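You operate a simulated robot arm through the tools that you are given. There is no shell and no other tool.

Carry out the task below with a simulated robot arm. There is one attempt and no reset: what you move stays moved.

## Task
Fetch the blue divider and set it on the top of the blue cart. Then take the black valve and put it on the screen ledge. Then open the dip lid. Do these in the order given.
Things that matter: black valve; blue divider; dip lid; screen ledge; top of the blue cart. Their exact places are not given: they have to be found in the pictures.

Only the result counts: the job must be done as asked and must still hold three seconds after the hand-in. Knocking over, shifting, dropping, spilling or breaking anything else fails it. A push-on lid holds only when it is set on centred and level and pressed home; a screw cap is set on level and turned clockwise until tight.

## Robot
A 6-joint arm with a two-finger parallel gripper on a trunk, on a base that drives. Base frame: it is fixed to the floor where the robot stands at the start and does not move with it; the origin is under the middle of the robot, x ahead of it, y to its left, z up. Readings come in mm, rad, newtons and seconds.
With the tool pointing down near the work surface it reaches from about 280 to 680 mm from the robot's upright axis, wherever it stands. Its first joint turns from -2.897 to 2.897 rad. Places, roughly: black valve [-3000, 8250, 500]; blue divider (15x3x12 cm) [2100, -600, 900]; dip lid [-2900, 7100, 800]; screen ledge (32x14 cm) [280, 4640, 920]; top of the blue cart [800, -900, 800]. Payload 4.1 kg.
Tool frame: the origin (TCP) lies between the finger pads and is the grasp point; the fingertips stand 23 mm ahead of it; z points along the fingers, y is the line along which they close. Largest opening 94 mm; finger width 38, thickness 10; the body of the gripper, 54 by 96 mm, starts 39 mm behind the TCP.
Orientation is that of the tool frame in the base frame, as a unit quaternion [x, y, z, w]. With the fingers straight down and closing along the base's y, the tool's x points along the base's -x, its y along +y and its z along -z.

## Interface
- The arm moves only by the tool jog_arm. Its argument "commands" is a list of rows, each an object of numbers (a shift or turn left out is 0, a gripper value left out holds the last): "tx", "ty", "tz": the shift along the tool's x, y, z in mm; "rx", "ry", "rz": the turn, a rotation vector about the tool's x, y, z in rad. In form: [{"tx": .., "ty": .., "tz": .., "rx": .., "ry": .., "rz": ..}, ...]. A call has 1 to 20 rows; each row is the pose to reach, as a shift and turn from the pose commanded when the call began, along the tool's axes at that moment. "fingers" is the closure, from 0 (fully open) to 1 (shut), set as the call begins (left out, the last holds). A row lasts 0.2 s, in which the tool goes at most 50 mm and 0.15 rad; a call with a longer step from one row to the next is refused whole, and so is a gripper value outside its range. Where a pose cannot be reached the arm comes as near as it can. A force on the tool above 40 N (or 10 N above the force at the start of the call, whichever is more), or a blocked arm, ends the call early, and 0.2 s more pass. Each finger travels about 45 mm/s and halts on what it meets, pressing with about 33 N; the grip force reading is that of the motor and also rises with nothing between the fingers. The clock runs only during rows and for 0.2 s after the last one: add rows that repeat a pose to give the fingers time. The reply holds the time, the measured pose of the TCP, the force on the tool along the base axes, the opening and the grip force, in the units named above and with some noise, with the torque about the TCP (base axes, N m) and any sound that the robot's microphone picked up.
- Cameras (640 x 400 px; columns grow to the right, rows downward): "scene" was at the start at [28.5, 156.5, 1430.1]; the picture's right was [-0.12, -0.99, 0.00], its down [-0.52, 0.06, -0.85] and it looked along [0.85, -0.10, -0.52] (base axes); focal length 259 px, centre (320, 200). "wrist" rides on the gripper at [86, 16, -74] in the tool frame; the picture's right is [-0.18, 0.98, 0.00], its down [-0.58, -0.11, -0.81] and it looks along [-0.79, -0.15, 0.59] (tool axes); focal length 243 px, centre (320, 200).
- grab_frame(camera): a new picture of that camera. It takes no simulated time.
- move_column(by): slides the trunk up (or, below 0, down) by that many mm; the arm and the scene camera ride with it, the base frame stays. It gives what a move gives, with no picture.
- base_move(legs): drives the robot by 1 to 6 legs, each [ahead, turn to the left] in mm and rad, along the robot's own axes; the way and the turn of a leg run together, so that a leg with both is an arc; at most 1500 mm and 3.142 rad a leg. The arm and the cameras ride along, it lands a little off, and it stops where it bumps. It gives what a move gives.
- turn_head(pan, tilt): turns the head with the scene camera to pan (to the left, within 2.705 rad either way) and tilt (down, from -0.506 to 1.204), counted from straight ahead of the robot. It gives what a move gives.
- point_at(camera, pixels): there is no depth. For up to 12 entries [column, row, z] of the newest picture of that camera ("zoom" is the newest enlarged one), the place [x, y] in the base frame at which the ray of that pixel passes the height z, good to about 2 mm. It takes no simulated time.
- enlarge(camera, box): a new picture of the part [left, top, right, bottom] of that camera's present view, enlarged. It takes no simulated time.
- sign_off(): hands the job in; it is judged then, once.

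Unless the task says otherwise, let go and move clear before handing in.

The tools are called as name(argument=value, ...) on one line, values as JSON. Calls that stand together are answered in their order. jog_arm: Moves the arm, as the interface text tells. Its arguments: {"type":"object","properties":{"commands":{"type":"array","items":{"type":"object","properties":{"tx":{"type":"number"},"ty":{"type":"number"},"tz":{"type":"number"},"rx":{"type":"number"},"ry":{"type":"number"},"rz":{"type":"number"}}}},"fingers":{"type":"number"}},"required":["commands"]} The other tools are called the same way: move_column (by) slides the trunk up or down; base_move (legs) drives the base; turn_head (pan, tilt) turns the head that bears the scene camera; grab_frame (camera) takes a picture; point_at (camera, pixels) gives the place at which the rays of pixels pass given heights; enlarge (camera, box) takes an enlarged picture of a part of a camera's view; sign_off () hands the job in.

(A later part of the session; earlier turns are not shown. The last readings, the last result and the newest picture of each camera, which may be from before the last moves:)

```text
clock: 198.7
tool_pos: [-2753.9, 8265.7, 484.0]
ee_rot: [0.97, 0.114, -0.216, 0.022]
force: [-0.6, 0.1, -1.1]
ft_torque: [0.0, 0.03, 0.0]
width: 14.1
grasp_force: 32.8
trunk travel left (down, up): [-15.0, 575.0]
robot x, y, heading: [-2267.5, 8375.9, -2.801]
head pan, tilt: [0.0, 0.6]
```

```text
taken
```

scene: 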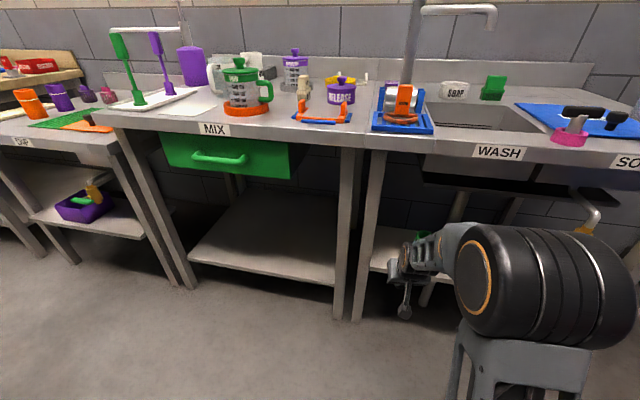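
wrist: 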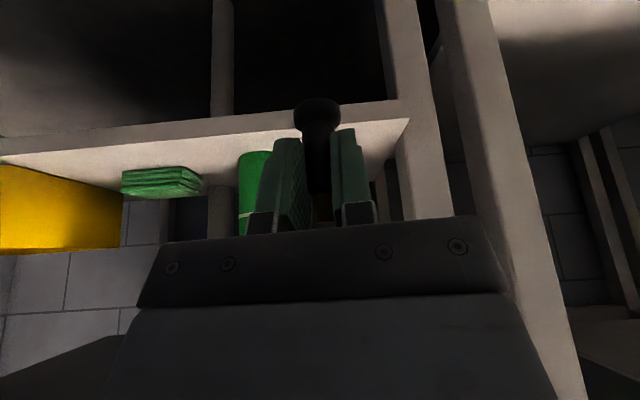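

The valve is out and the cup is undisturbed. I'll raise the trunk for travel and look toward the screen ledge's direction (about pan 1.83).

move_column(by=400)

turn_head(pan=1.83, tilt=0.25)

grab_frame(camera="scene")

enlarge(camera="scene", box=[220, 60, 480, 220])

```text
clock: 202.5
tool_pos: [-2754.0, 8265.7, 883.6]
ee_rot: [0.97, 0.113, -0.216, 0.019]
force: [-0.5, -0.7, -0.2]
ft_torque: [-0.03, -0.01, 0.01]
width: 14.1
grasp_force: 33.1
trunk travel left (down, up): [-415.0, 175.0]
robot x, y, heading: [-2268.3, 8373.8, -2.799]
head pan, tilt: [0.0, 0.6]
```

```text
clock: 204.3
tool_pos: [-2754.1, 8264.7, 883.5]
ee_rot: [0.97, 0.114, -0.216, 0.021]
force: [0.1, 0.3, -0.6]
ft_torque: [0.0, 0.01, 0.0]
width: 14.6
grasp_force: 33.2
trunk travel left (down, up): [-415.0, 175.0]
robot x, y, heading: [-2265.5, 8374.3, -2.799]
head pan, tilt: [1.831, 0.25]
```

```text
taken
```

scene: 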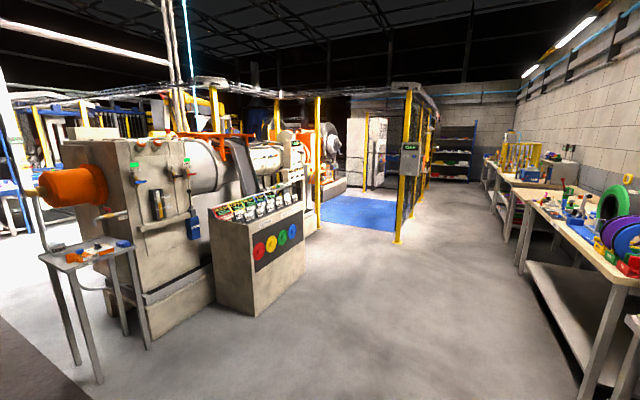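

```text
2.46 times, centred on (350, 140) of scene
```

zoom: 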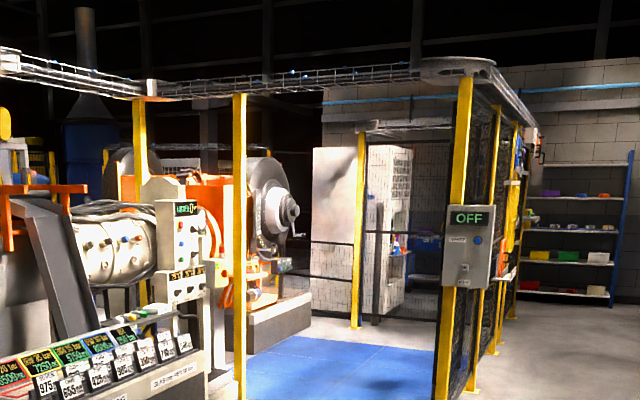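

There is an opening in the cage between the "OFF" post and another yellow post at (320,225), leading to a blue mat. I'll zoom at the machine there for the screen and its ledge.

enlarge(camera="scene", box=[200, 120, 360, 220])

point_at(camera="scene", pixels=[[320, 228, 0], [398, 240, 0], [306, 272, 0], [215, 300, 0], [250, 318, 0], [325, 225, 0], [290, 188, 920], [300, 180, 920]])

```text
4.00 times, centred on (280, 170) of scene
```

zoom: 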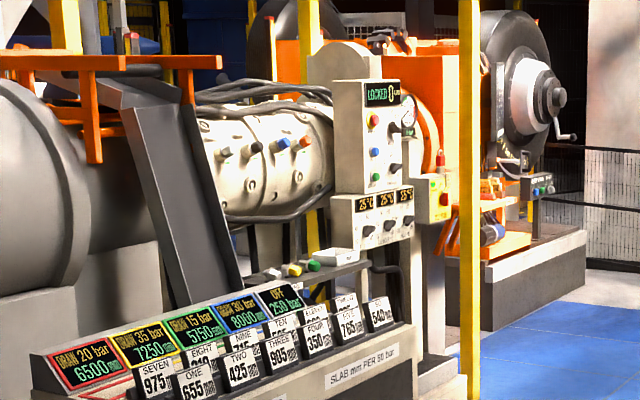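

```text
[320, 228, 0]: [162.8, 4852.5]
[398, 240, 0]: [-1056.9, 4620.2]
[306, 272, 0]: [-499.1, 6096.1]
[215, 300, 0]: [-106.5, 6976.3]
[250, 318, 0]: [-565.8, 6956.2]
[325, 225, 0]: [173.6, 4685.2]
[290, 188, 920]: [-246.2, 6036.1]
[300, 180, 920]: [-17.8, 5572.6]
```

The machine is an extruder with display boxes near (280,4640). I'll turn to go back along the corridor and approach the cage opening for a closer view.

base_move(legs=[[0, 1.38], [1500, 0]])

turn_head(pan=0.4, tilt=0.3)

grab_frame(camera="scene")

```text
clock: 215.0
tool_pos: [-2098.2, 6382.1, 883.6]
ee_rot: [0.683, 0.698, -0.155, 0.152]
force: [0.5, 0.5, 0.0]
ft_torque: [0.03, 0.02, -0.01]
width: 14.4
grasp_force: 32.9
trunk travel left (down, up): [-415.0, 175.0]
robot x, y, heading: [-2101.7, 6885.8, -1.443]
head pan, tilt: [1.831, 0.25]
```

```text
clock: 216.6
tool_pos: [-2097.6, 6382.2, 883.4]
ee_rot: [0.683, 0.698, -0.155, 0.151]
force: [-0.2, -0.6, -0.2]
ft_torque: [-0.03, 0.0, -0.02]
width: 14.6
grasp_force: 32.8
trunk travel left (down, up): [-415.0, 175.0]
robot x, y, heading: [-2098.6, 6884.9, -1.447]
head pan, tilt: [0.4, 0.3]
```

```text
taken
```

scene: 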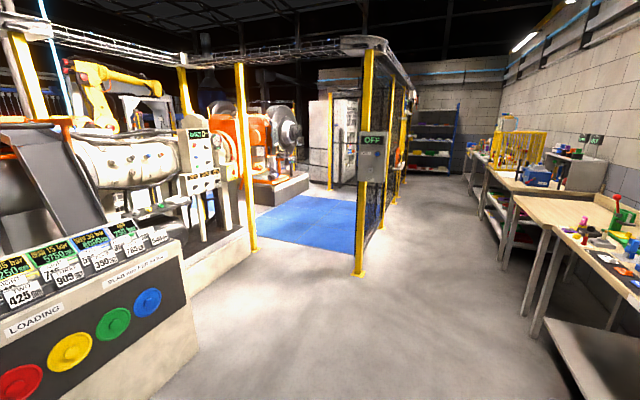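

enlarge(camera="scene", box=[120, 100, 320, 225])

point_at(camera="scene", pixels=[[254, 252, 0], [360, 275, 0], [250, 262, 0], [188, 398, 0], [195, 290, 0], [260, 205, 0], [330, 187, 0]])

```text
3.20 times, centred on (220, 162) of scene
```

zoom: 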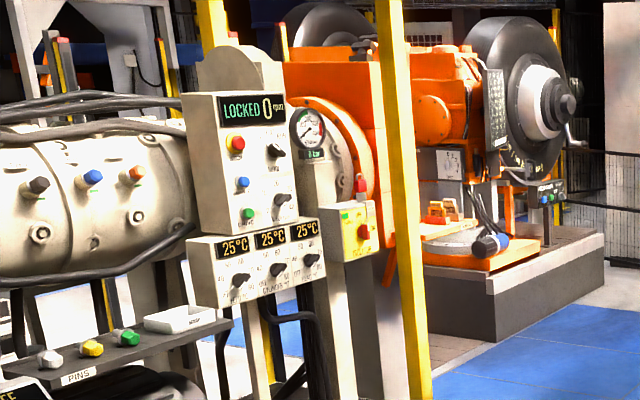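

```text
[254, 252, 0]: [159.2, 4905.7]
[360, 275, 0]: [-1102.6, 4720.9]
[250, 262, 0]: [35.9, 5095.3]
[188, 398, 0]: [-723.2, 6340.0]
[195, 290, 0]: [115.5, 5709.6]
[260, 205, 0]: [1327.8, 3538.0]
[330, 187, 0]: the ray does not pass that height
```

The ledge's expected place projects to about (252,168), right behind the yellow post in this view. I'll turn a little left and drive toward the opening for a better angle.

base_move(legs=[[0, 0.45], [1300, 0]])

turn_head(pan=0.3, tilt=0.35)

grab_frame(camera="scene")

enlarge(camera="scene", box=[160, 80, 480, 280])

```text
clock: 224.3
tool_pos: [-1153.7, 5366.2, 883.9]
ee_rot: [0.499, 0.839, -0.115, 0.184]
force: [0.3, 0.6, -0.1]
ft_torque: [-0.02, 0.01, 0.0]
width: 14.7
grasp_force: 33.1
trunk travel left (down, up): [-415.0, 175.0]
robot x, y, heading: [-1387.5, 5805.3, -0.965]
head pan, tilt: [0.4, 0.3]
```

```text
clock: 225.0
tool_pos: [-1153.9, 5366.0, 884.1]
ee_rot: [0.499, 0.839, -0.115, 0.183]
force: [0.9, -0.8, 0.2]
ft_torque: [0.01, 0.02, -0.01]
width: 14.5
grasp_force: 33.0
trunk travel left (down, up): [-415.0, 175.0]
robot x, y, heading: [-1388.3, 5802.4, -0.963]
head pan, tilt: [0.3, 0.351]
```

```text
taken
```

scene: 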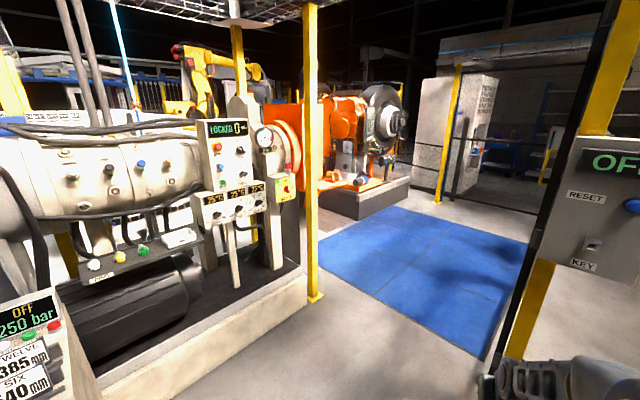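

```text
2.00 times, centred on (320, 180) of scene
```

zoom: 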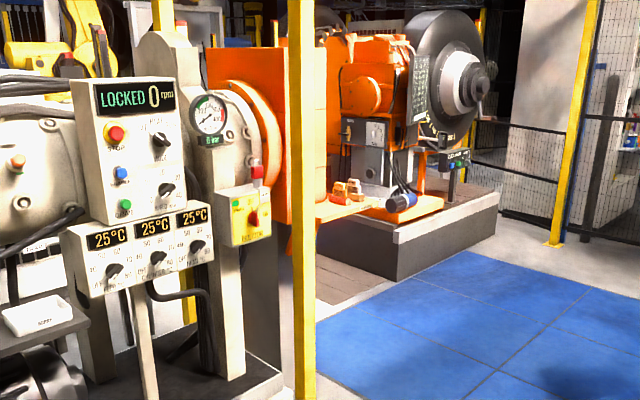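

The orange ledge at zoom (345,207), just right of the yellow post, matches the predicted place of the screen ledge. I'll zoom further on it.

enlarge(camera="scene", box=[300, 150, 396, 210])

point_at(camera="scene", pixels=[[318, 190, 920], [346, 183, 920], [316, 300, 0], [482, 358, 0], [318, 238, 0], [395, 207, 0], [440, 203, 0], [300, 330, 0], [248, 360, 0]])

```text
6.67 times, centred on (348, 180) of scene
```

zoom: 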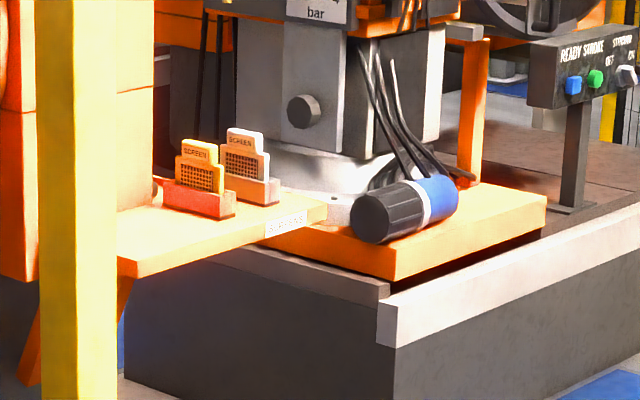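

```text
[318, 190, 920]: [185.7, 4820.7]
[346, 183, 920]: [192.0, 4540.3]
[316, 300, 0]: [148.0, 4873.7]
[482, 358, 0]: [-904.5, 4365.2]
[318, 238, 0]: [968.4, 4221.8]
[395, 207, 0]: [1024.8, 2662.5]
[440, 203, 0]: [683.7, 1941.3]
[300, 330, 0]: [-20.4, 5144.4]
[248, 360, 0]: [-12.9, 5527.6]
```

The label "SCREENS" and two screen holders confirm it: front edge at x≈187 from y≈4820 to 4510, z≈920. I'll raise the trunk, drive into the opening to about (−440,4680), and face +x.

move_column(by=170)

base_move(legs=[[0, 0.094], [1450, 0]])

turn_head(pan=0.8, tilt=0.5)

grab_frame(camera="scene")

```text
clock: 226.9
tool_pos: [-1154.2, 5366.0, 1052.8]
ee_rot: [0.499, 0.839, -0.115, 0.184]
force: [0.4, 0.1, 0.0]
ft_torque: [0.04, 0.01, -0.01]
width: 14.4
grasp_force: 32.8
trunk travel left (down, up): [-585.0, 5.0]
robot x, y, heading: [-1387.8, 5810.5, -0.966]
head pan, tilt: [0.3, 0.351]
```

```text
clock: 234.6
tool_pos: [-183.1, 4297.4, 1053.2]
ee_rot: [0.456, 0.863, -0.106, 0.189]
force: [0.4, -0.5, -0.3]
ft_torque: [-0.01, 0.01, -0.03]
width: 14.7
grasp_force: 33.0
trunk travel left (down, up): [-585.0, 5.0]
robot x, y, heading: [-458.6, 4714.2, -0.866]
head pan, tilt: [0.3, 0.351]
```

```text
clock: 235.5
tool_pos: [-181.4, 4296.1, 1053.8]
ee_rot: [0.457, 0.863, -0.105, 0.188]
force: [0.6, 1.1, -0.3]
ft_torque: [0.01, 0.02, -0.03]
width: 14.8
grasp_force: 33.4
trunk travel left (down, up): [-585.0, 5.0]
robot x, y, heading: [-458.2, 4712.4, -0.862]
head pan, tilt: [0.799, 0.499]
```

```text
taken
```

scene: 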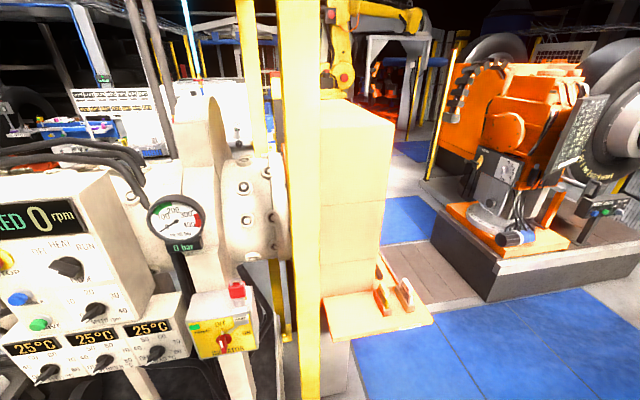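

enlarge(camera="scene", box=[300, 240, 460, 360])

point_at(camera="zoom", pixels=[[80, 270, 920], [90, 385, 920], [500, 300, 920], [345, 70, 920], [310, 215, 920], [430, 240, 920], [250, 300, 920]])

```text
3.33 times, centred on (380, 300) of scene
```

zoom: 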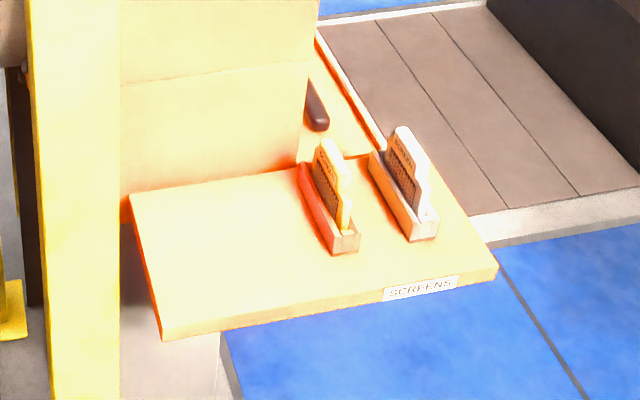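

```text
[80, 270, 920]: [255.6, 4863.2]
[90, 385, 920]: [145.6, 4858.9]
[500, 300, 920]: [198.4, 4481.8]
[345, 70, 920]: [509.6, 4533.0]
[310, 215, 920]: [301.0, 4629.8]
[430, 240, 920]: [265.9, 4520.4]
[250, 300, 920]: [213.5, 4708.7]
```

The ledge's free half is on the left (zoom (220,250)), with two screen holders on its right half. I'll measure its corners, and take a second view by lowering the trunk for the height.

point_at(camera="zoom", pixels=[[163, 330, 920], [497, 265, 920], [130, 195, 920], [300, 165, 920], [163, 330, 880], [497, 265, 880], [130, 195, 880], [220, 250, 920], [335, 250, 920]])

move_column(by=-150)

enlarge(camera="scene", box=[300, 210, 460, 330])

```text
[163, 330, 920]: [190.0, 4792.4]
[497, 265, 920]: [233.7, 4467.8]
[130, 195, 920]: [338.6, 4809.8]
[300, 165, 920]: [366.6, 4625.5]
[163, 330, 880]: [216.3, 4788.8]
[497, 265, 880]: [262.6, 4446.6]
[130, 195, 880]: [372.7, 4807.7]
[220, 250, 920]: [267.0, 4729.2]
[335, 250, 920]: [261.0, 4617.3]
```

```text
clock: 237.3
tool_pos: [-183.2, 4296.2, 903.3]
ee_rot: [0.457, 0.863, -0.106, 0.188]
force: [0.3, -0.5, -0.5]
ft_torque: [-0.01, -0.02, -0.01]
width: 14.7
grasp_force: 32.7
trunk travel left (down, up): [-435.0, 155.0]
robot x, y, heading: [-454.3, 4716.3, -0.865]
head pan, tilt: [0.799, 0.499]
```

```text
3.33 times, centred on (380, 270) of scene
```

zoom: 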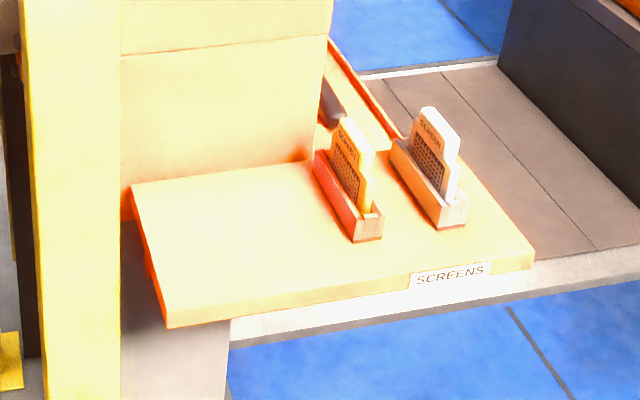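

point_at(camera="zoom", pixels=[[167, 311, 920], [167, 311, 880], [533, 250, 920], [533, 250, 880], [131, 187, 920], [131, 187, 880], [314, 160, 920], [314, 160, 880], [352, 240, 920], [352, 240, 880]])

```text
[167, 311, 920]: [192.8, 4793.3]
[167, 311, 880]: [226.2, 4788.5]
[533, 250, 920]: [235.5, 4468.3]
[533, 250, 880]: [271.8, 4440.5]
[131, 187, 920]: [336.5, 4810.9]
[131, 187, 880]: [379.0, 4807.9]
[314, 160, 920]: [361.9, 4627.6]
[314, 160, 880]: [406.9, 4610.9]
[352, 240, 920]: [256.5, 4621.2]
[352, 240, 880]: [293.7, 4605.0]
```

Both views agree on z=920: ledge corners (191,4793), (235,4468), (337,4810), and the free left half is centred near (262,4717). I'll raise the trunk again and turn to face the ledge.

move_column(by=150)

base_move(legs=[[0, 0.9]])

turn_head(pan=0.0, tilt=0.6)

grab_frame(camera="scene")

grab_frame(camera="wrist")

```text
clock: 239.0
tool_pos: [-182.2, 4297.0, 1054.1]
ee_rot: [0.456, 0.863, -0.105, 0.189]
force: [0.1, 0.5, -0.8]
ft_torque: [0.02, 0.04, 0.01]
width: 14.9
grasp_force: 33.5
trunk travel left (down, up): [-585.0, 5.0]
robot x, y, heading: [-458.2, 4713.6, -0.869]
head pan, tilt: [0.799, 0.499]
```

```text
clock: 241.8
tool_pos: [39.8, 4675.9, 1052.8]
ee_rot: [0.03, 0.976, -0.012, 0.216]
force: [0.3, 0.2, -0.4]
ft_torque: [0.02, -0.03, 0.0]
width: 14.4
grasp_force: 33.1
trunk travel left (down, up): [-585.0, 5.0]
robot x, y, heading: [-460.5, 4714.1, 0.048]
head pan, tilt: [0.799, 0.499]
```

```text
clock: 242.9
tool_pos: [40.5, 4677.1, 1053.3]
ee_rot: [0.029, 0.976, -0.011, 0.216]
force: [-0.1, 1.2, 1.0]
ft_torque: [-0.01, 0.01, 0.01]
width: 14.6
grasp_force: 32.9
trunk travel left (down, up): [-585.0, 5.0]
robot x, y, heading: [-458.1, 4714.8, 0.051]
head pan, tilt: [0.0, 0.6]
```

```text
taken
```

scene: 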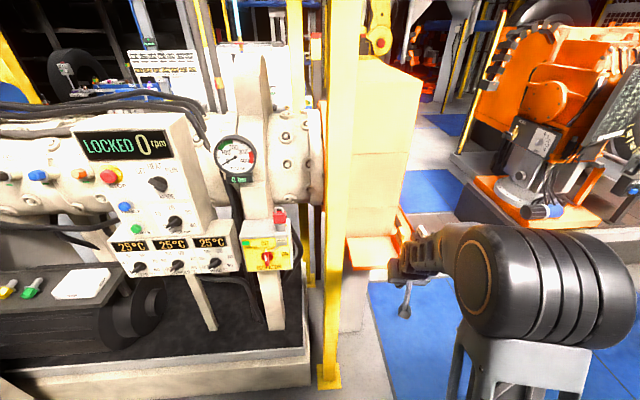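

```text
taken
```

wrist: 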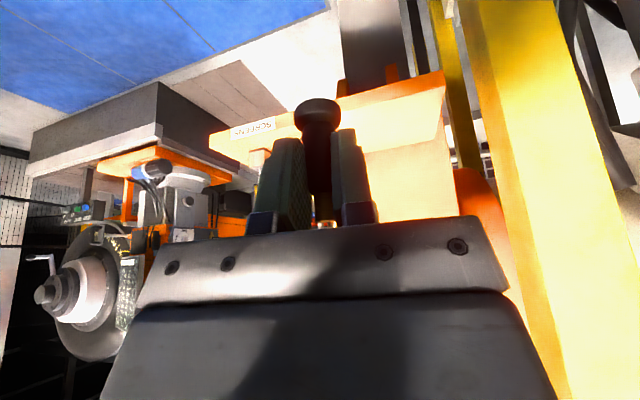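

The ledge is ahead and the valve is held upright. I'll move forward at this height to above the free spot (262,4717).

jog_arm(commands=[{"tx": -33.1, "ty": 8.9, "tz": 15.3}, {"tx": -66.3, "ty": 17.8, "tz": 30.7}, {"tx": -99.4, "ty": 26.7, "tz": 46}, {"tx": -132.5, "ty": 35.7, "tz": 61.4}, {"tx": -165.7, "ty": 44.6, "tz": 76.7}, {"tx": -198.8, "ty": 53.5, "tz": 92.1}, {"tx": -198.8, "ty": 53.5, "tz": 92.1}])

grab_frame(camera="wrist")

grab_frame(camera="scene")

```text
clock: 244.5
tool_pos: [266.6, 4715.7, 1054.7]
ee_rot: [0.029, 0.976, -0.011, 0.216]
force: [-0.1, 0.0, -1.0]
ft_torque: [0.0, -0.05, 0.0]
width: 14.9
grasp_force: 32.9
trunk travel left (down, up): [-585.0, 5.0]
robot x, y, heading: [-457.7, 4716.6, 0.047]
head pan, tilt: [0.0, 0.6]
```

```text
taken
```

wrist: 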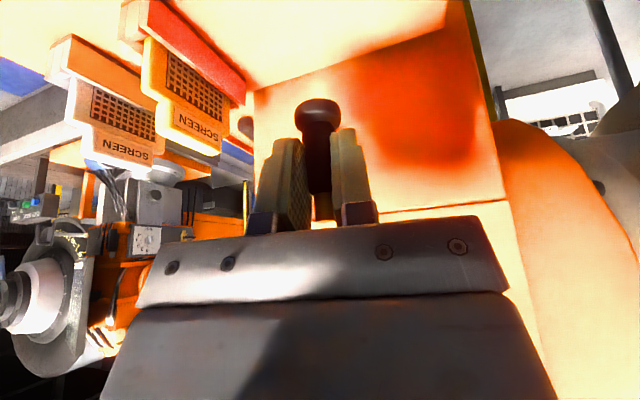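

```text
taken
```

scene: 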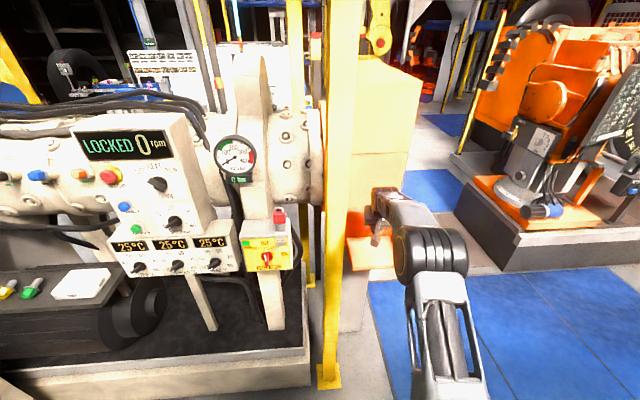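

The tool is above the spot and clear of the screen holders on the left of the view. I'll descend to z≈970.

jog_arm(commands=[{"tx": 12, "ty": 0.3, "tz": 26}, {"tx": 24, "ty": 0.5, "tz": 52}, {"tx": 35.5, "ty": 0.8, "tz": 76.4}, {"tx": 35.5, "ty": 0.8, "tz": 76.4}])

grab_frame(camera="wrist")

enlarge(camera="scene", box=[320, 160, 480, 290])

```text
clock: 245.5
tool_pos: [264.5, 4716.9, 970.0]
ee_rot: [0.029, 0.976, -0.01, 0.216]
force: [0.7, 1.2, 0.6]
ft_torque: [0.03, -0.04, 0.01]
width: 14.7
grasp_force: 32.9
trunk travel left (down, up): [-585.0, 5.0]
robot x, y, heading: [-456.2, 4714.3, 0.045]
head pan, tilt: [0.0, 0.6]
```

```text
taken
```

wrist: 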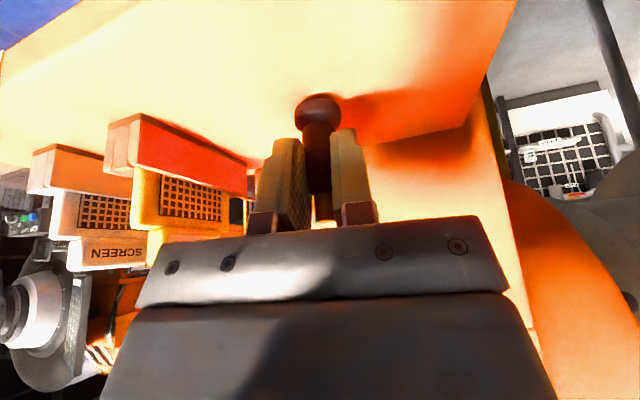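

```text
3.08 times, centred on (400, 225) of scene
```

zoom: 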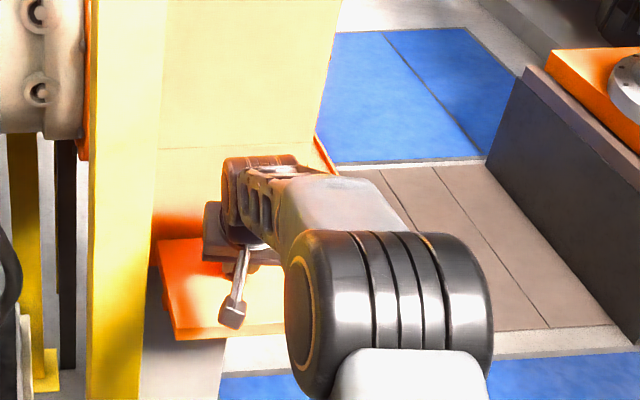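

About 8 mm above the ledge now. I'll lower in small steps and watch the force.

jog_arm(commands=[{"tx": 0.84, "tz": 1.8}, {"tx": 1.7, "tz": 3.6}])

jog_arm(commands=[{"tx": 0.42, "tz": 0.9}, {"tx": 0.84, "tz": 1.8}])

jog_arm(commands=[{"tx": 0.42, "tz": 0.9}, {"tx": 0.42, "tz": 0.9}])

```text
clock: 246.1
tool_pos: [263.6, 4716.9, 965.3]
ee_rot: [0.029, 0.976, -0.012, 0.216]
force: [-0.6, 0.6, -0.2]
ft_torque: [0.02, -0.03, -0.01]
width: 14.6
grasp_force: 32.7
trunk travel left (down, up): [-585.0, 5.0]
robot x, y, heading: [-459.1, 4712.5, 0.044]
head pan, tilt: [0.0, 0.6]
```

```text
clock: 246.7
tool_pos: [262.2, 4717.3, 965.2]
ee_rot: [0.03, 0.976, -0.012, 0.217]
force: [-1.5, -0.4, 5.4]
ft_torque: [-0.02, -0.02, 0.0]
width: 14.6
grasp_force: 33.2
trunk travel left (down, up): [-585.0, 5.0]
robot x, y, heading: [-454.5, 4712.6, 0.05]
head pan, tilt: [0.0, 0.6]
```

```text
clock: 247.3
tool_pos: [262.4, 4716.6, 964.4]
ee_rot: [0.029, 0.976, -0.011, 0.218]
force: [-1.4, 0.2, 12.2]
ft_torque: [0.05, -0.07, 0.01]
width: 14.7
grasp_force: 33.1
trunk travel left (down, up): [-585.0, 5.0]
robot x, y, heading: [-455.3, 4713.1, 0.048]
head pan, tilt: [0.0, 0.6]
```

Contact at z≈964.5 with 12 N. I'll ease up about 1 mm, then release.

jog_arm(commands=[{"tx": -0.42, "tz": -0.9}, {"tx": -0.42, "tz": -0.9}, {"tx": -0.42, "tz": -0.9}])

jog_arm(commands=[{"tx": -0.25, "tz": -0.5}, {"tx": -0.25, "tz": -0.5}])

enlarge(camera="wrist", box=[240, 60, 400, 240])

```text
clock: 248.1
tool_pos: [262.8, 4715.9, 964.5]
ee_rot: [0.029, 0.976, -0.011, 0.217]
force: [3.1, -1.1, 11.4]
ft_torque: [0.07, -0.29, -0.01]
width: 14.8
grasp_force: 33.2
trunk travel left (down, up): [-585.0, 5.0]
robot x, y, heading: [-457.2, 4712.0, 0.046]
head pan, tilt: [0.0, 0.6]
```

```text
clock: 248.7
tool_pos: [262.4, 4716.5, 964.9]
ee_rot: [0.029, 0.976, -0.01, 0.216]
force: [4.9, 1.4, 10.7]
ft_torque: [0.12, -0.34, -0.01]
width: 14.9
grasp_force: 33.0
trunk travel left (down, up): [-585.0, 5.0]
robot x, y, heading: [-456.9, 4714.0, 0.046]
head pan, tilt: [0.0, 0.6]
```

```text
2.22 times, centred on (320, 150) of wrist
```

zoom: 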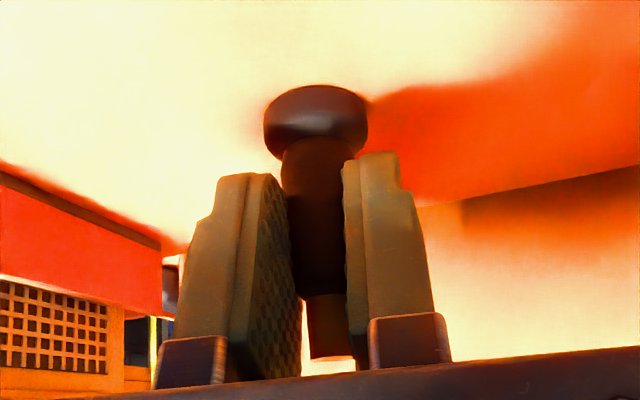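

jog_arm(commands=[{"tx": -0.42, "tz": -0.9}, {"tx": -0.42, "tz": -0.9}, {"tx": -0.42, "tz": -0.9}])

jog_arm(commands=[{"tx": -0.21, "tz": -0.45}, {"tx": -0.21, "tz": -0.45}, {"tx": -0.21, "tz": -0.45}])

```text
clock: 249.5
tool_pos: [262.6, 4716.9, 964.4]
ee_rot: [0.029, 0.976, -0.011, 0.216]
force: [1.5, 0.2, 6.0]
ft_torque: [0.05, -0.15, -0.07]
width: 14.9
grasp_force: 32.8
trunk travel left (down, up): [-585.0, 5.0]
robot x, y, heading: [-456.1, 4717.4, 0.044]
head pan, tilt: [0.0, 0.6]
```

```text
clock: 250.3
tool_pos: [261.3, 4716.5, 965.7]
ee_rot: [0.03, 0.976, -0.012, 0.216]
force: [-1.3, 0.6, 5.0]
ft_torque: [0.07, 0.0, 0.01]
width: 14.6
grasp_force: 33.0
trunk travel left (down, up): [-585.0, 5.0]
robot x, y, heading: [-458.1, 4713.6, 0.052]
head pan, tilt: [0.0, 0.6]
```

Only about 5 N of contact remains and the base sits on the ledge. Opening the fingers partly.

jog_arm(commands=[{"tz": 0}, {"tz": 0}, {"tz": 0}, {"tz": 0}], fingers=0.62)

enlarge(camera="wrist", box=[240, 60, 400, 240])

```text
clock: 251.3
tool_pos: [263.2, 4716.0, 964.9]
ee_rot: [0.03, 0.976, -0.012, 0.217]
force: [0.0, 0.8, 0.6]
ft_torque: [0.01, -0.03, -0.02]
width: 35.6
grasp_force: 0.1
trunk travel left (down, up): [-585.0, 5.0]
robot x, y, heading: [-455.6, 4712.0, 0.047]
head pan, tilt: [0.0, 0.6]
```

```text
2.22 times, centred on (320, 150) of wrist
```

zoom: 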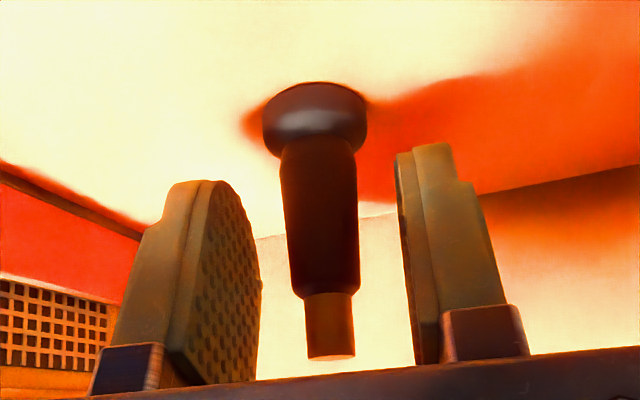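

The valve stands upright on the ledge. I'll open a bit wider and draw straight back horizontally so nothing touches it.

jog_arm(commands=[{"tz": 0}, {"tz": 0}, {"tx": 9.1, "tz": -4.2}, {"tx": 22.7, "tz": -10.6}, {"tx": 45.3, "tz": -21.2}, {"tx": 72.5, "tz": -33.8}, {"tx": 108.7, "tz": -50.8}, {"tx": 145, "tz": -67.7}, {"tx": 181.2, "tz": -84.6}, {"tx": 208.4, "tz": -97.3}], fingers=0.45)

grab_frame(camera="wrist")

grab_frame(camera="scene")

```text
clock: 253.5
tool_pos: [30.0, 4729.2, 964.6]
ee_rot: [0.032, 0.976, -0.011, 0.216]
force: [0.1, -0.3, 0.6]
ft_torque: [0.0, -0.04, 0.01]
width: 51.8
grasp_force: 0.0
trunk travel left (down, up): [-585.0, 5.0]
robot x, y, heading: [-458.0, 4713.7, 0.044]
head pan, tilt: [0.0, 0.6]
```

```text
taken
```

wrist: 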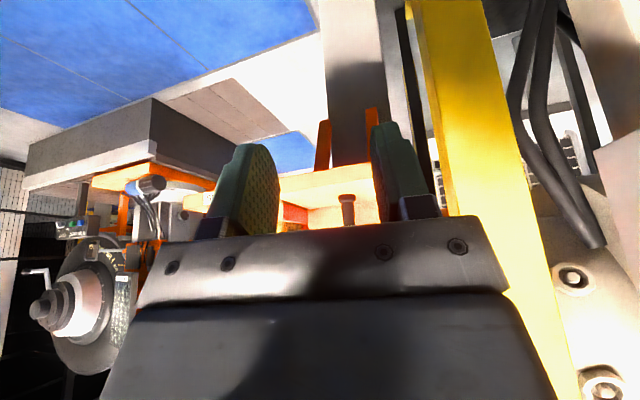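

```text
taken
```

scene: 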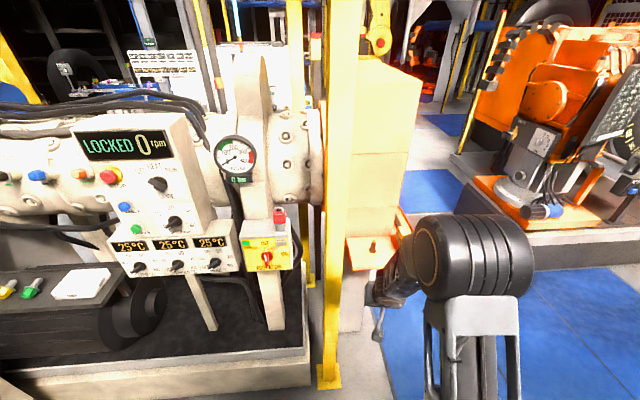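

The valve is standing on the screen ledge (scene (372,248)). I'll set the tool vertical again, then turn back and reverse out the way I came.

jog_arm(commands=[{"ry": 0.11}, {"ry": 0.22}, {"ry": 0.33}, {"ry": 0.436}, {"ry": 0.436}])

enlarge(camera="scene", box=[320, 200, 440, 280])

base_move(legs=[[0, -0.91], [-1450, 0]])

```text
clock: 254.7
tool_pos: [32.0, 4728.8, 966.3]
ee_rot: [0.032, 0.999, -0.004, 0.0]
force: [0.0, -0.7, 0.3]
ft_torque: [0.0, 0.02, -0.01]
width: 51.8
grasp_force: 0.1
out of reach, approached as far as the arm can: row 1
trunk travel left (down, up): [-585.0, 5.0]
robot x, y, heading: [-457.4, 4711.9, 0.043]
head pan, tilt: [0.0, 0.6]
```

```text
5.00 times, centred on (380, 240) of scene
```

zoom: 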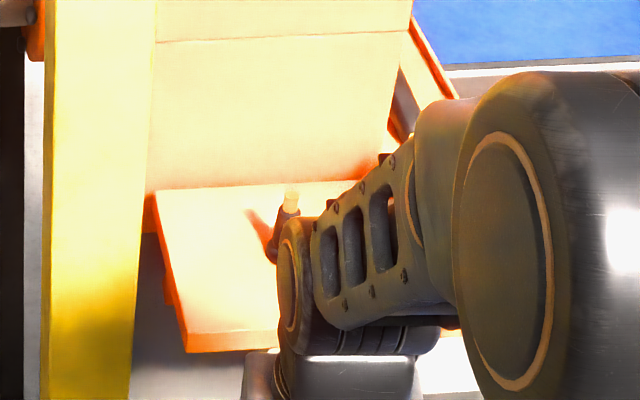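

```text
clock: 264.2
tool_pos: [-1082.9, 5422.4, 966.8]
ee_rot: [0.448, 0.894, -0.005, -0.001]
force: [-0.3, -0.1, 0.1]
ft_torque: [0.04, 0.02, 0.05]
width: 51.8
grasp_force: 0.1
trunk travel left (down, up): [-585.0, 5.0]
robot x, y, heading: [-1411.8, 5788.0, -0.817]
head pan, tilt: [0.0, 0.6]
```

I'm back in the corridor at (−1412,5788). Next I reverse toward the dip bench to about (−2200,7050).

base_move(legs=[[0, -0.196], [-1470, 0]])

turn_head(pan=-2.0, tilt=0.6)

grab_frame(camera="scene")

```text
clock: 272.4
tool_pos: [-1951.3, 6645.1, 966.2]
ee_rot: [0.546, 0.838, -0.004, -0.001]
force: [0.7, 0.2, 0.6]
ft_torque: [-0.03, 0.01, 0.03]
width: 51.7
grasp_force: 0.1
trunk travel left (down, up): [-585.0, 5.0]
robot x, y, heading: [-2190.1, 7073.9, -1.051]
head pan, tilt: [0.0, 0.6]
```

```text
clock: 274.3
tool_pos: [-1949.9, 6644.4, 966.0]
ee_rot: [0.547, 0.837, -0.004, -0.002]
force: [0.2, 0.2, 0.1]
ft_torque: [-0.01, -0.01, 0.03]
width: 51.8
grasp_force: 0.0
trunk travel left (down, up): [-585.0, 5.0]
robot x, y, heading: [-2190.3, 7073.9, -1.05]
head pan, tilt: [-2.0, 0.6]
```

```text
taken
```

scene: 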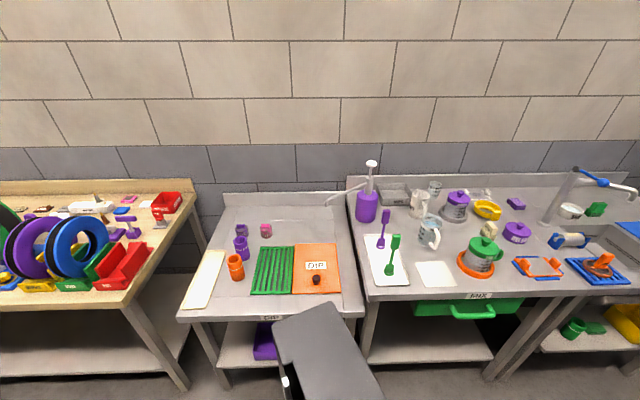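

The DIP lid shows at (317,268). I'll turn to face the bench; the arm's sweep stays within ~540 mm, short of the bench fronts.

base_move(legs=[[0, -1.95]])

turn_head(pan=0.05, tilt=0.75)

grab_frame(camera="scene")

grab_frame(camera="wrist")

```text
clock: 279.2
tool_pos: [-2670.4, 6979.8, 966.2]
ee_rot: [0.999, 0.05, -0.002, -0.004]
force: [0.4, 0.5, 0.4]
ft_torque: [-0.03, 0.02, -0.01]
width: 51.7
grasp_force: 0.1
trunk travel left (down, up): [-585.0, 5.0]
robot x, y, heading: [-2190.9, 7072.9, -2.937]
head pan, tilt: [-2.0, 0.6]
```

```text
clock: 281.2
tool_pos: [-2671.2, 6978.7, 966.4]
ee_rot: [0.999, 0.05, -0.001, -0.004]
force: [0.7, -0.1, -0.1]
ft_torque: [-0.01, 0.0, -0.01]
width: 51.7
grasp_force: 0.1
trunk travel left (down, up): [-585.0, 5.0]
robot x, y, heading: [-2187.5, 7072.0, -2.931]
head pan, tilt: [0.051, 0.75]
```

```text
taken
```

scene: 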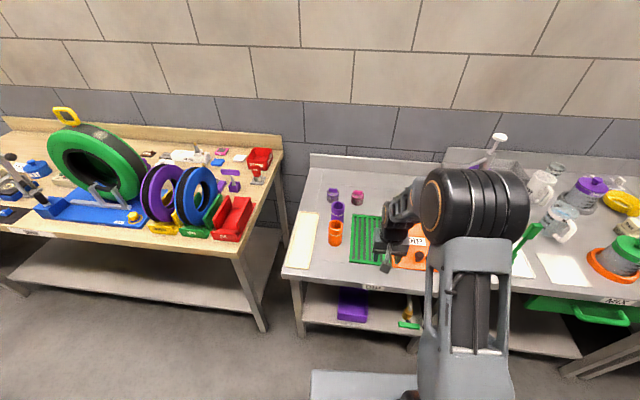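

```text
taken
```

wrist: 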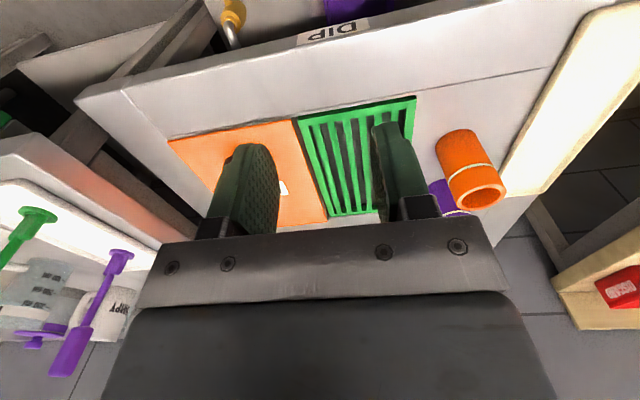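

The wrist camera sees the lid, half hidden by the left finger. I'll shift the tool about 95 mm toward +y so that the lid shows between the fingers.

jog_arm(commands=[{"ty": -32}, {"ty": -64}, {"ty": -95}, {"ty": -95}], fingers=0.0)

grab_frame(camera="wrist")

enlarge(camera="wrist", box=[200, 60, 440, 230])

```text
clock: 282.2
tool_pos: [-2680.1, 7071.9, 967.4]
ee_rot: [0.999, 0.051, 0.0, -0.003]
force: [0.0, -0.4, -0.1]
ft_torque: [-0.02, 0.05, -0.02]
width: 94.0
grasp_force: 0.0
trunk travel left (down, up): [-585.0, 5.0]
robot x, y, heading: [-2191.5, 7073.3, -2.934]
head pan, tilt: [0.051, 0.75]
```

```text
taken
```

wrist: 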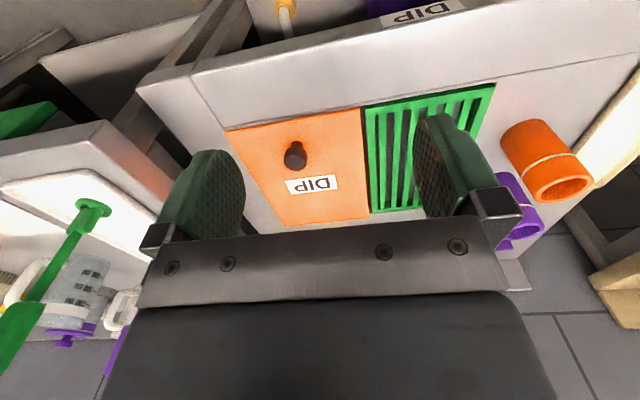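

```text
2.35 times, centred on (320, 145) of wrist
```

zoom: 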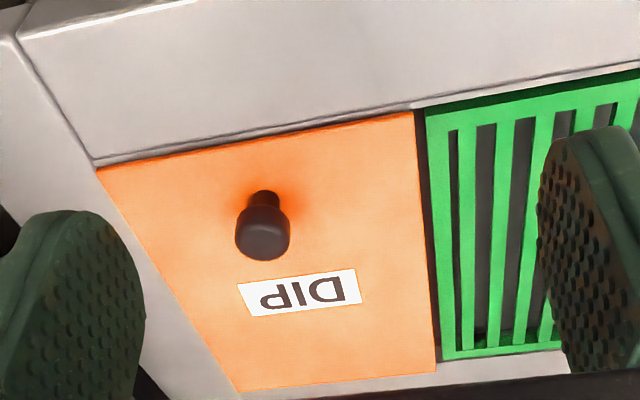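

The lid is a flat orange plate with a mushroom knob near its front edge (zoom (263,225)), so it's likely hinged at the wall side. I'll measure its points from two heights.

point_at(camera="zoom", pixels=[[97, 168, 800], [413, 112, 800], [436, 372, 800], [238, 392, 800], [263, 200, 800], [262, 243, 800], [97, 168, 850], [413, 112, 850], [436, 372, 850], [238, 392, 850], [262, 243, 850], [410, 108, 800]])

move_column(by=-100)

enlarge(camera="wrist", box=[200, 90, 440, 260])

```text
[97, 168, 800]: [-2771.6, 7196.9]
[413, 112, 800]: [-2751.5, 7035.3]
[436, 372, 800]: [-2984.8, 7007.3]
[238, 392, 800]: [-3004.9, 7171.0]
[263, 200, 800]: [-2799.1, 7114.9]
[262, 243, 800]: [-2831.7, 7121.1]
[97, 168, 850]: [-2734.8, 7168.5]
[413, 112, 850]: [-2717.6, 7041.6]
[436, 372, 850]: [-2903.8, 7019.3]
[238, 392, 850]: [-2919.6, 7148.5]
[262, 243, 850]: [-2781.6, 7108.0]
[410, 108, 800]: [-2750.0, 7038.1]
```

```text
clock: 283.5
tool_pos: [-2679.2, 7072.5, 867.5]
ee_rot: [0.999, 0.049, -0.001, -0.005]
force: [-0.1, -1.0, -0.9]
ft_torque: [-0.03, -0.01, -0.02]
width: 93.9
grasp_force: 0.0
trunk travel left (down, up): [-485.0, 105.0]
robot x, y, heading: [-2191.9, 7073.2, -2.932]
head pan, tilt: [0.051, 0.75]
```

```text
2.35 times, centred on (320, 175) of wrist
```

zoom: 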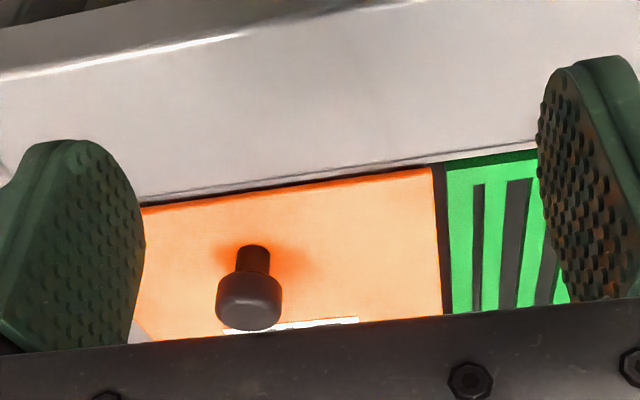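

point_at(camera="zoom", pixels=[[436, 166, 800], [436, 166, 850], [252, 250, 800], [252, 250, 850], [249, 308, 830], [249, 308, 850], [249, 308, 870], [216, 300, 850], [282, 300, 850], [249, 330, 850]])

enlarge(camera="wrist", box=[260, 150, 360, 230])

```text
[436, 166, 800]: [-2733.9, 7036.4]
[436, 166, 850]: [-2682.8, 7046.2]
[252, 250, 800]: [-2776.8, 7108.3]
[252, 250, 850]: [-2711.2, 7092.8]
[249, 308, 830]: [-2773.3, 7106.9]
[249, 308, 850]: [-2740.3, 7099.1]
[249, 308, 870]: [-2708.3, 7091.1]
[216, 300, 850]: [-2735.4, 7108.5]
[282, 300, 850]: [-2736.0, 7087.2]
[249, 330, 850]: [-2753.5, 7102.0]
```

```text
5.00 times, centred on (310, 190) of wrist
```

zoom: 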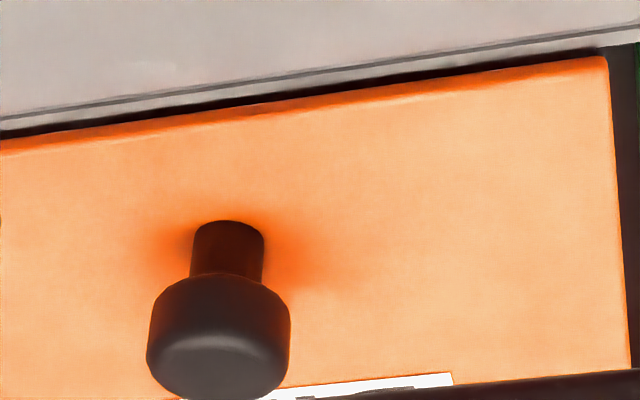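

The parallax puts the lid's surface at z≈750 rather than 800. I'll compute the knob's place at that height.

point_at(camera="zoom", pixels=[[230, 226, 750], [230, 226, 755], [227, 275, 770], [217, 345, 785], [217, 345, 790], [148, 340, 785], [290, 325, 785], [605, 60, 750], [0, 150, 750]])

move_column(by=100)

enlarge(camera="wrist", box=[240, 110, 360, 210])

```text
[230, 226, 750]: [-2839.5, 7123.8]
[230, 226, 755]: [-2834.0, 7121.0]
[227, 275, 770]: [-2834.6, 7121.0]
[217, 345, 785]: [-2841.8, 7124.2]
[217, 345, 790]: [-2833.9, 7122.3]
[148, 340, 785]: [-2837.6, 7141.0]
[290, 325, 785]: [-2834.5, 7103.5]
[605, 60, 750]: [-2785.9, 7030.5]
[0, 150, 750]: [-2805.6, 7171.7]
```

```text
clock: 284.9
tool_pos: [-2679.3, 7071.8, 967.8]
ee_rot: [0.999, 0.05, 0.0, -0.005]
force: [0.4, 1.3, -0.1]
ft_torque: [-0.01, 0.04, -0.01]
width: 93.9
grasp_force: 0.0
trunk travel left (down, up): [-585.0, 5.0]
robot x, y, heading: [-2185.1, 7072.4, -2.933]
head pan, tilt: [0.051, 0.75]
```

```text
4.00 times, centred on (300, 160) of wrist
```

zoom: 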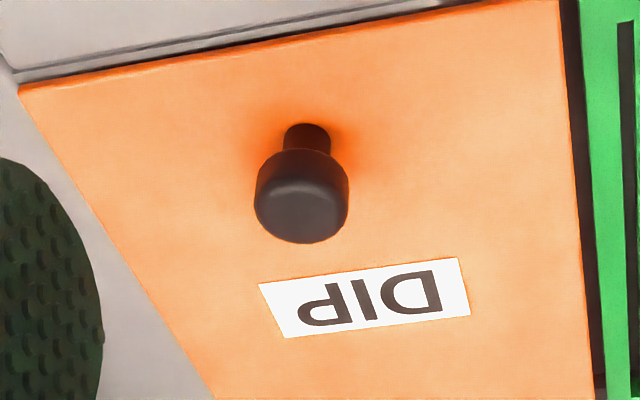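

point_at(camera="zoom", pixels=[[306, 130, 750], [306, 130, 755], [302, 202, 780], [302, 202, 785], [302, 202, 790], [256, 190, 780], [348, 185, 780], [20, 88, 750], [560, 0, 750], [590, 390, 750]])

```text
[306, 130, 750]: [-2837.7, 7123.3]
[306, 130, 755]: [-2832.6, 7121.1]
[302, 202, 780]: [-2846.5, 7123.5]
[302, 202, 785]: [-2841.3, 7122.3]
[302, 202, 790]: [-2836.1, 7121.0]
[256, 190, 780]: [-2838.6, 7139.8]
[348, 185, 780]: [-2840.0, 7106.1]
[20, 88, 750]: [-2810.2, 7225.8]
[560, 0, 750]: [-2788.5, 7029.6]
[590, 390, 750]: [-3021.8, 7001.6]
```

Both views agree: lid surface z≈750, knob at (−2838,7123) with its 34 mm head at z≈768–788, lid about 197 × 283 mm with the knob 40 mm from the front edge. Opening will need more reach toward the wall, so I'll check how close the base is to the bench.

turn_head(pan=-0.1, tilt=1.15)

grab_frame(camera="scene")

```text
clock: 285.7
tool_pos: [-2679.6, 7071.8, 967.8]
ee_rot: [0.999, 0.05, -0.001, -0.005]
force: [0.2, 0.3, -0.3]
ft_torque: [0.01, -0.01, -0.01]
width: 93.9
grasp_force: 0.1
trunk travel left (down, up): [-585.0, 5.0]
robot x, y, heading: [-2190.9, 7074.9, -2.931]
head pan, tilt: [-0.099, 1.15]
```

```text
taken
```

scene: 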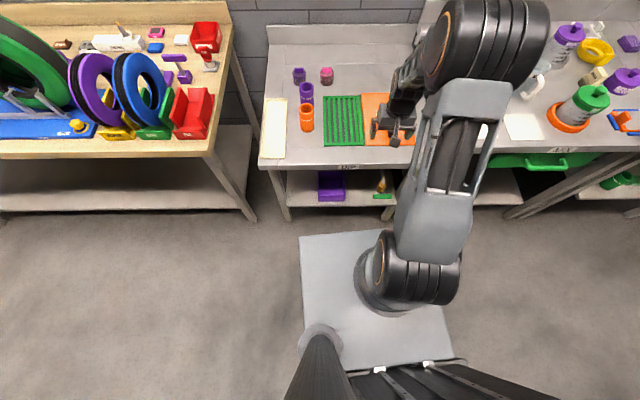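

point_at(camera="scene", pixels=[[398, 285, 900], [398, 285, 950], [398, 285, 1000], [300, 238, 900], [300, 238, 950], [440, 228, 900], [440, 228, 950], [452, 355, 900], [300, 168, 750], [380, 168, 750], [262, 165, 750]])

```text
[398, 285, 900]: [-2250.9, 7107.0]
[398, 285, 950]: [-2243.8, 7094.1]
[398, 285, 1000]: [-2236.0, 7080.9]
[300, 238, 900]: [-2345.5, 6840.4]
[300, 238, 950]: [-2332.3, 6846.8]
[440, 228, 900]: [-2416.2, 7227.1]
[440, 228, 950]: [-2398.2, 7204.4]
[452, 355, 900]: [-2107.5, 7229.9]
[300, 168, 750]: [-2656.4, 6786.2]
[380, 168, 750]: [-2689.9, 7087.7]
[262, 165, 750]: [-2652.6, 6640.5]
```

The arm's axis is only ~50 mm ahead of the robot's centre, and the platform's front ~200 mm ahead, so I can come closer. I'll check the floor base's outline before moving.

turn_head(pan=0.7, tilt=1.2)

grab_frame(camera="scene")

turn_head(pan=1.6, tilt=1.2)

grab_frame(camera="scene")

```text
clock: 286.9
tool_pos: [-2680.7, 7071.0, 967.6]
ee_rot: [0.999, 0.05, -0.001, -0.004]
force: [-0.4, 0.0, 0.0]
ft_torque: [0.01, 0.01, -0.04]
width: 94.1
grasp_force: 0.0
trunk travel left (down, up): [-585.0, 5.0]
robot x, y, heading: [-2189.3, 7074.1, -2.933]
head pan, tilt: [0.7, 1.201]
```

```text
taken
```

scene: 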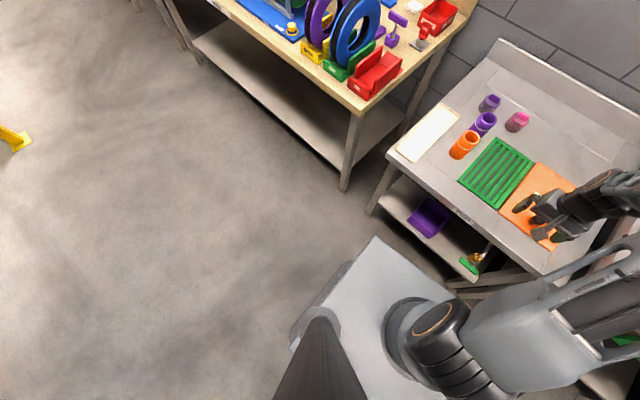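

```text
clock: 288.1
tool_pos: [-2680.5, 7072.4, 967.3]
ee_rot: [0.999, 0.049, -0.001, -0.004]
force: [-0.2, -0.8, 0.2]
ft_torque: [0.01, 0.0, -0.01]
width: 94.0
grasp_force: 0.0
trunk travel left (down, up): [-585.0, 5.0]
robot x, y, heading: [-2191.3, 7071.4, -2.931]
head pan, tilt: [1.6, 1.201]
```

```text
taken
```

scene: 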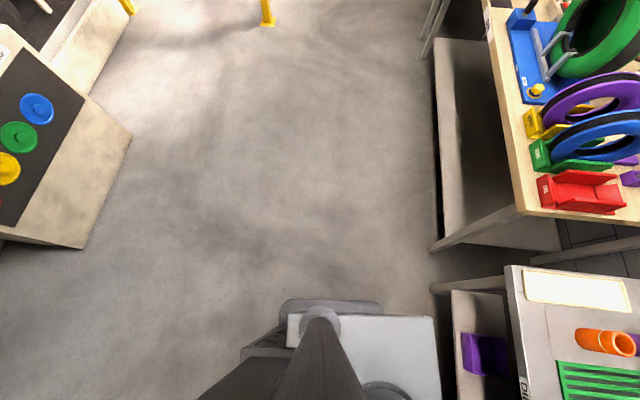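

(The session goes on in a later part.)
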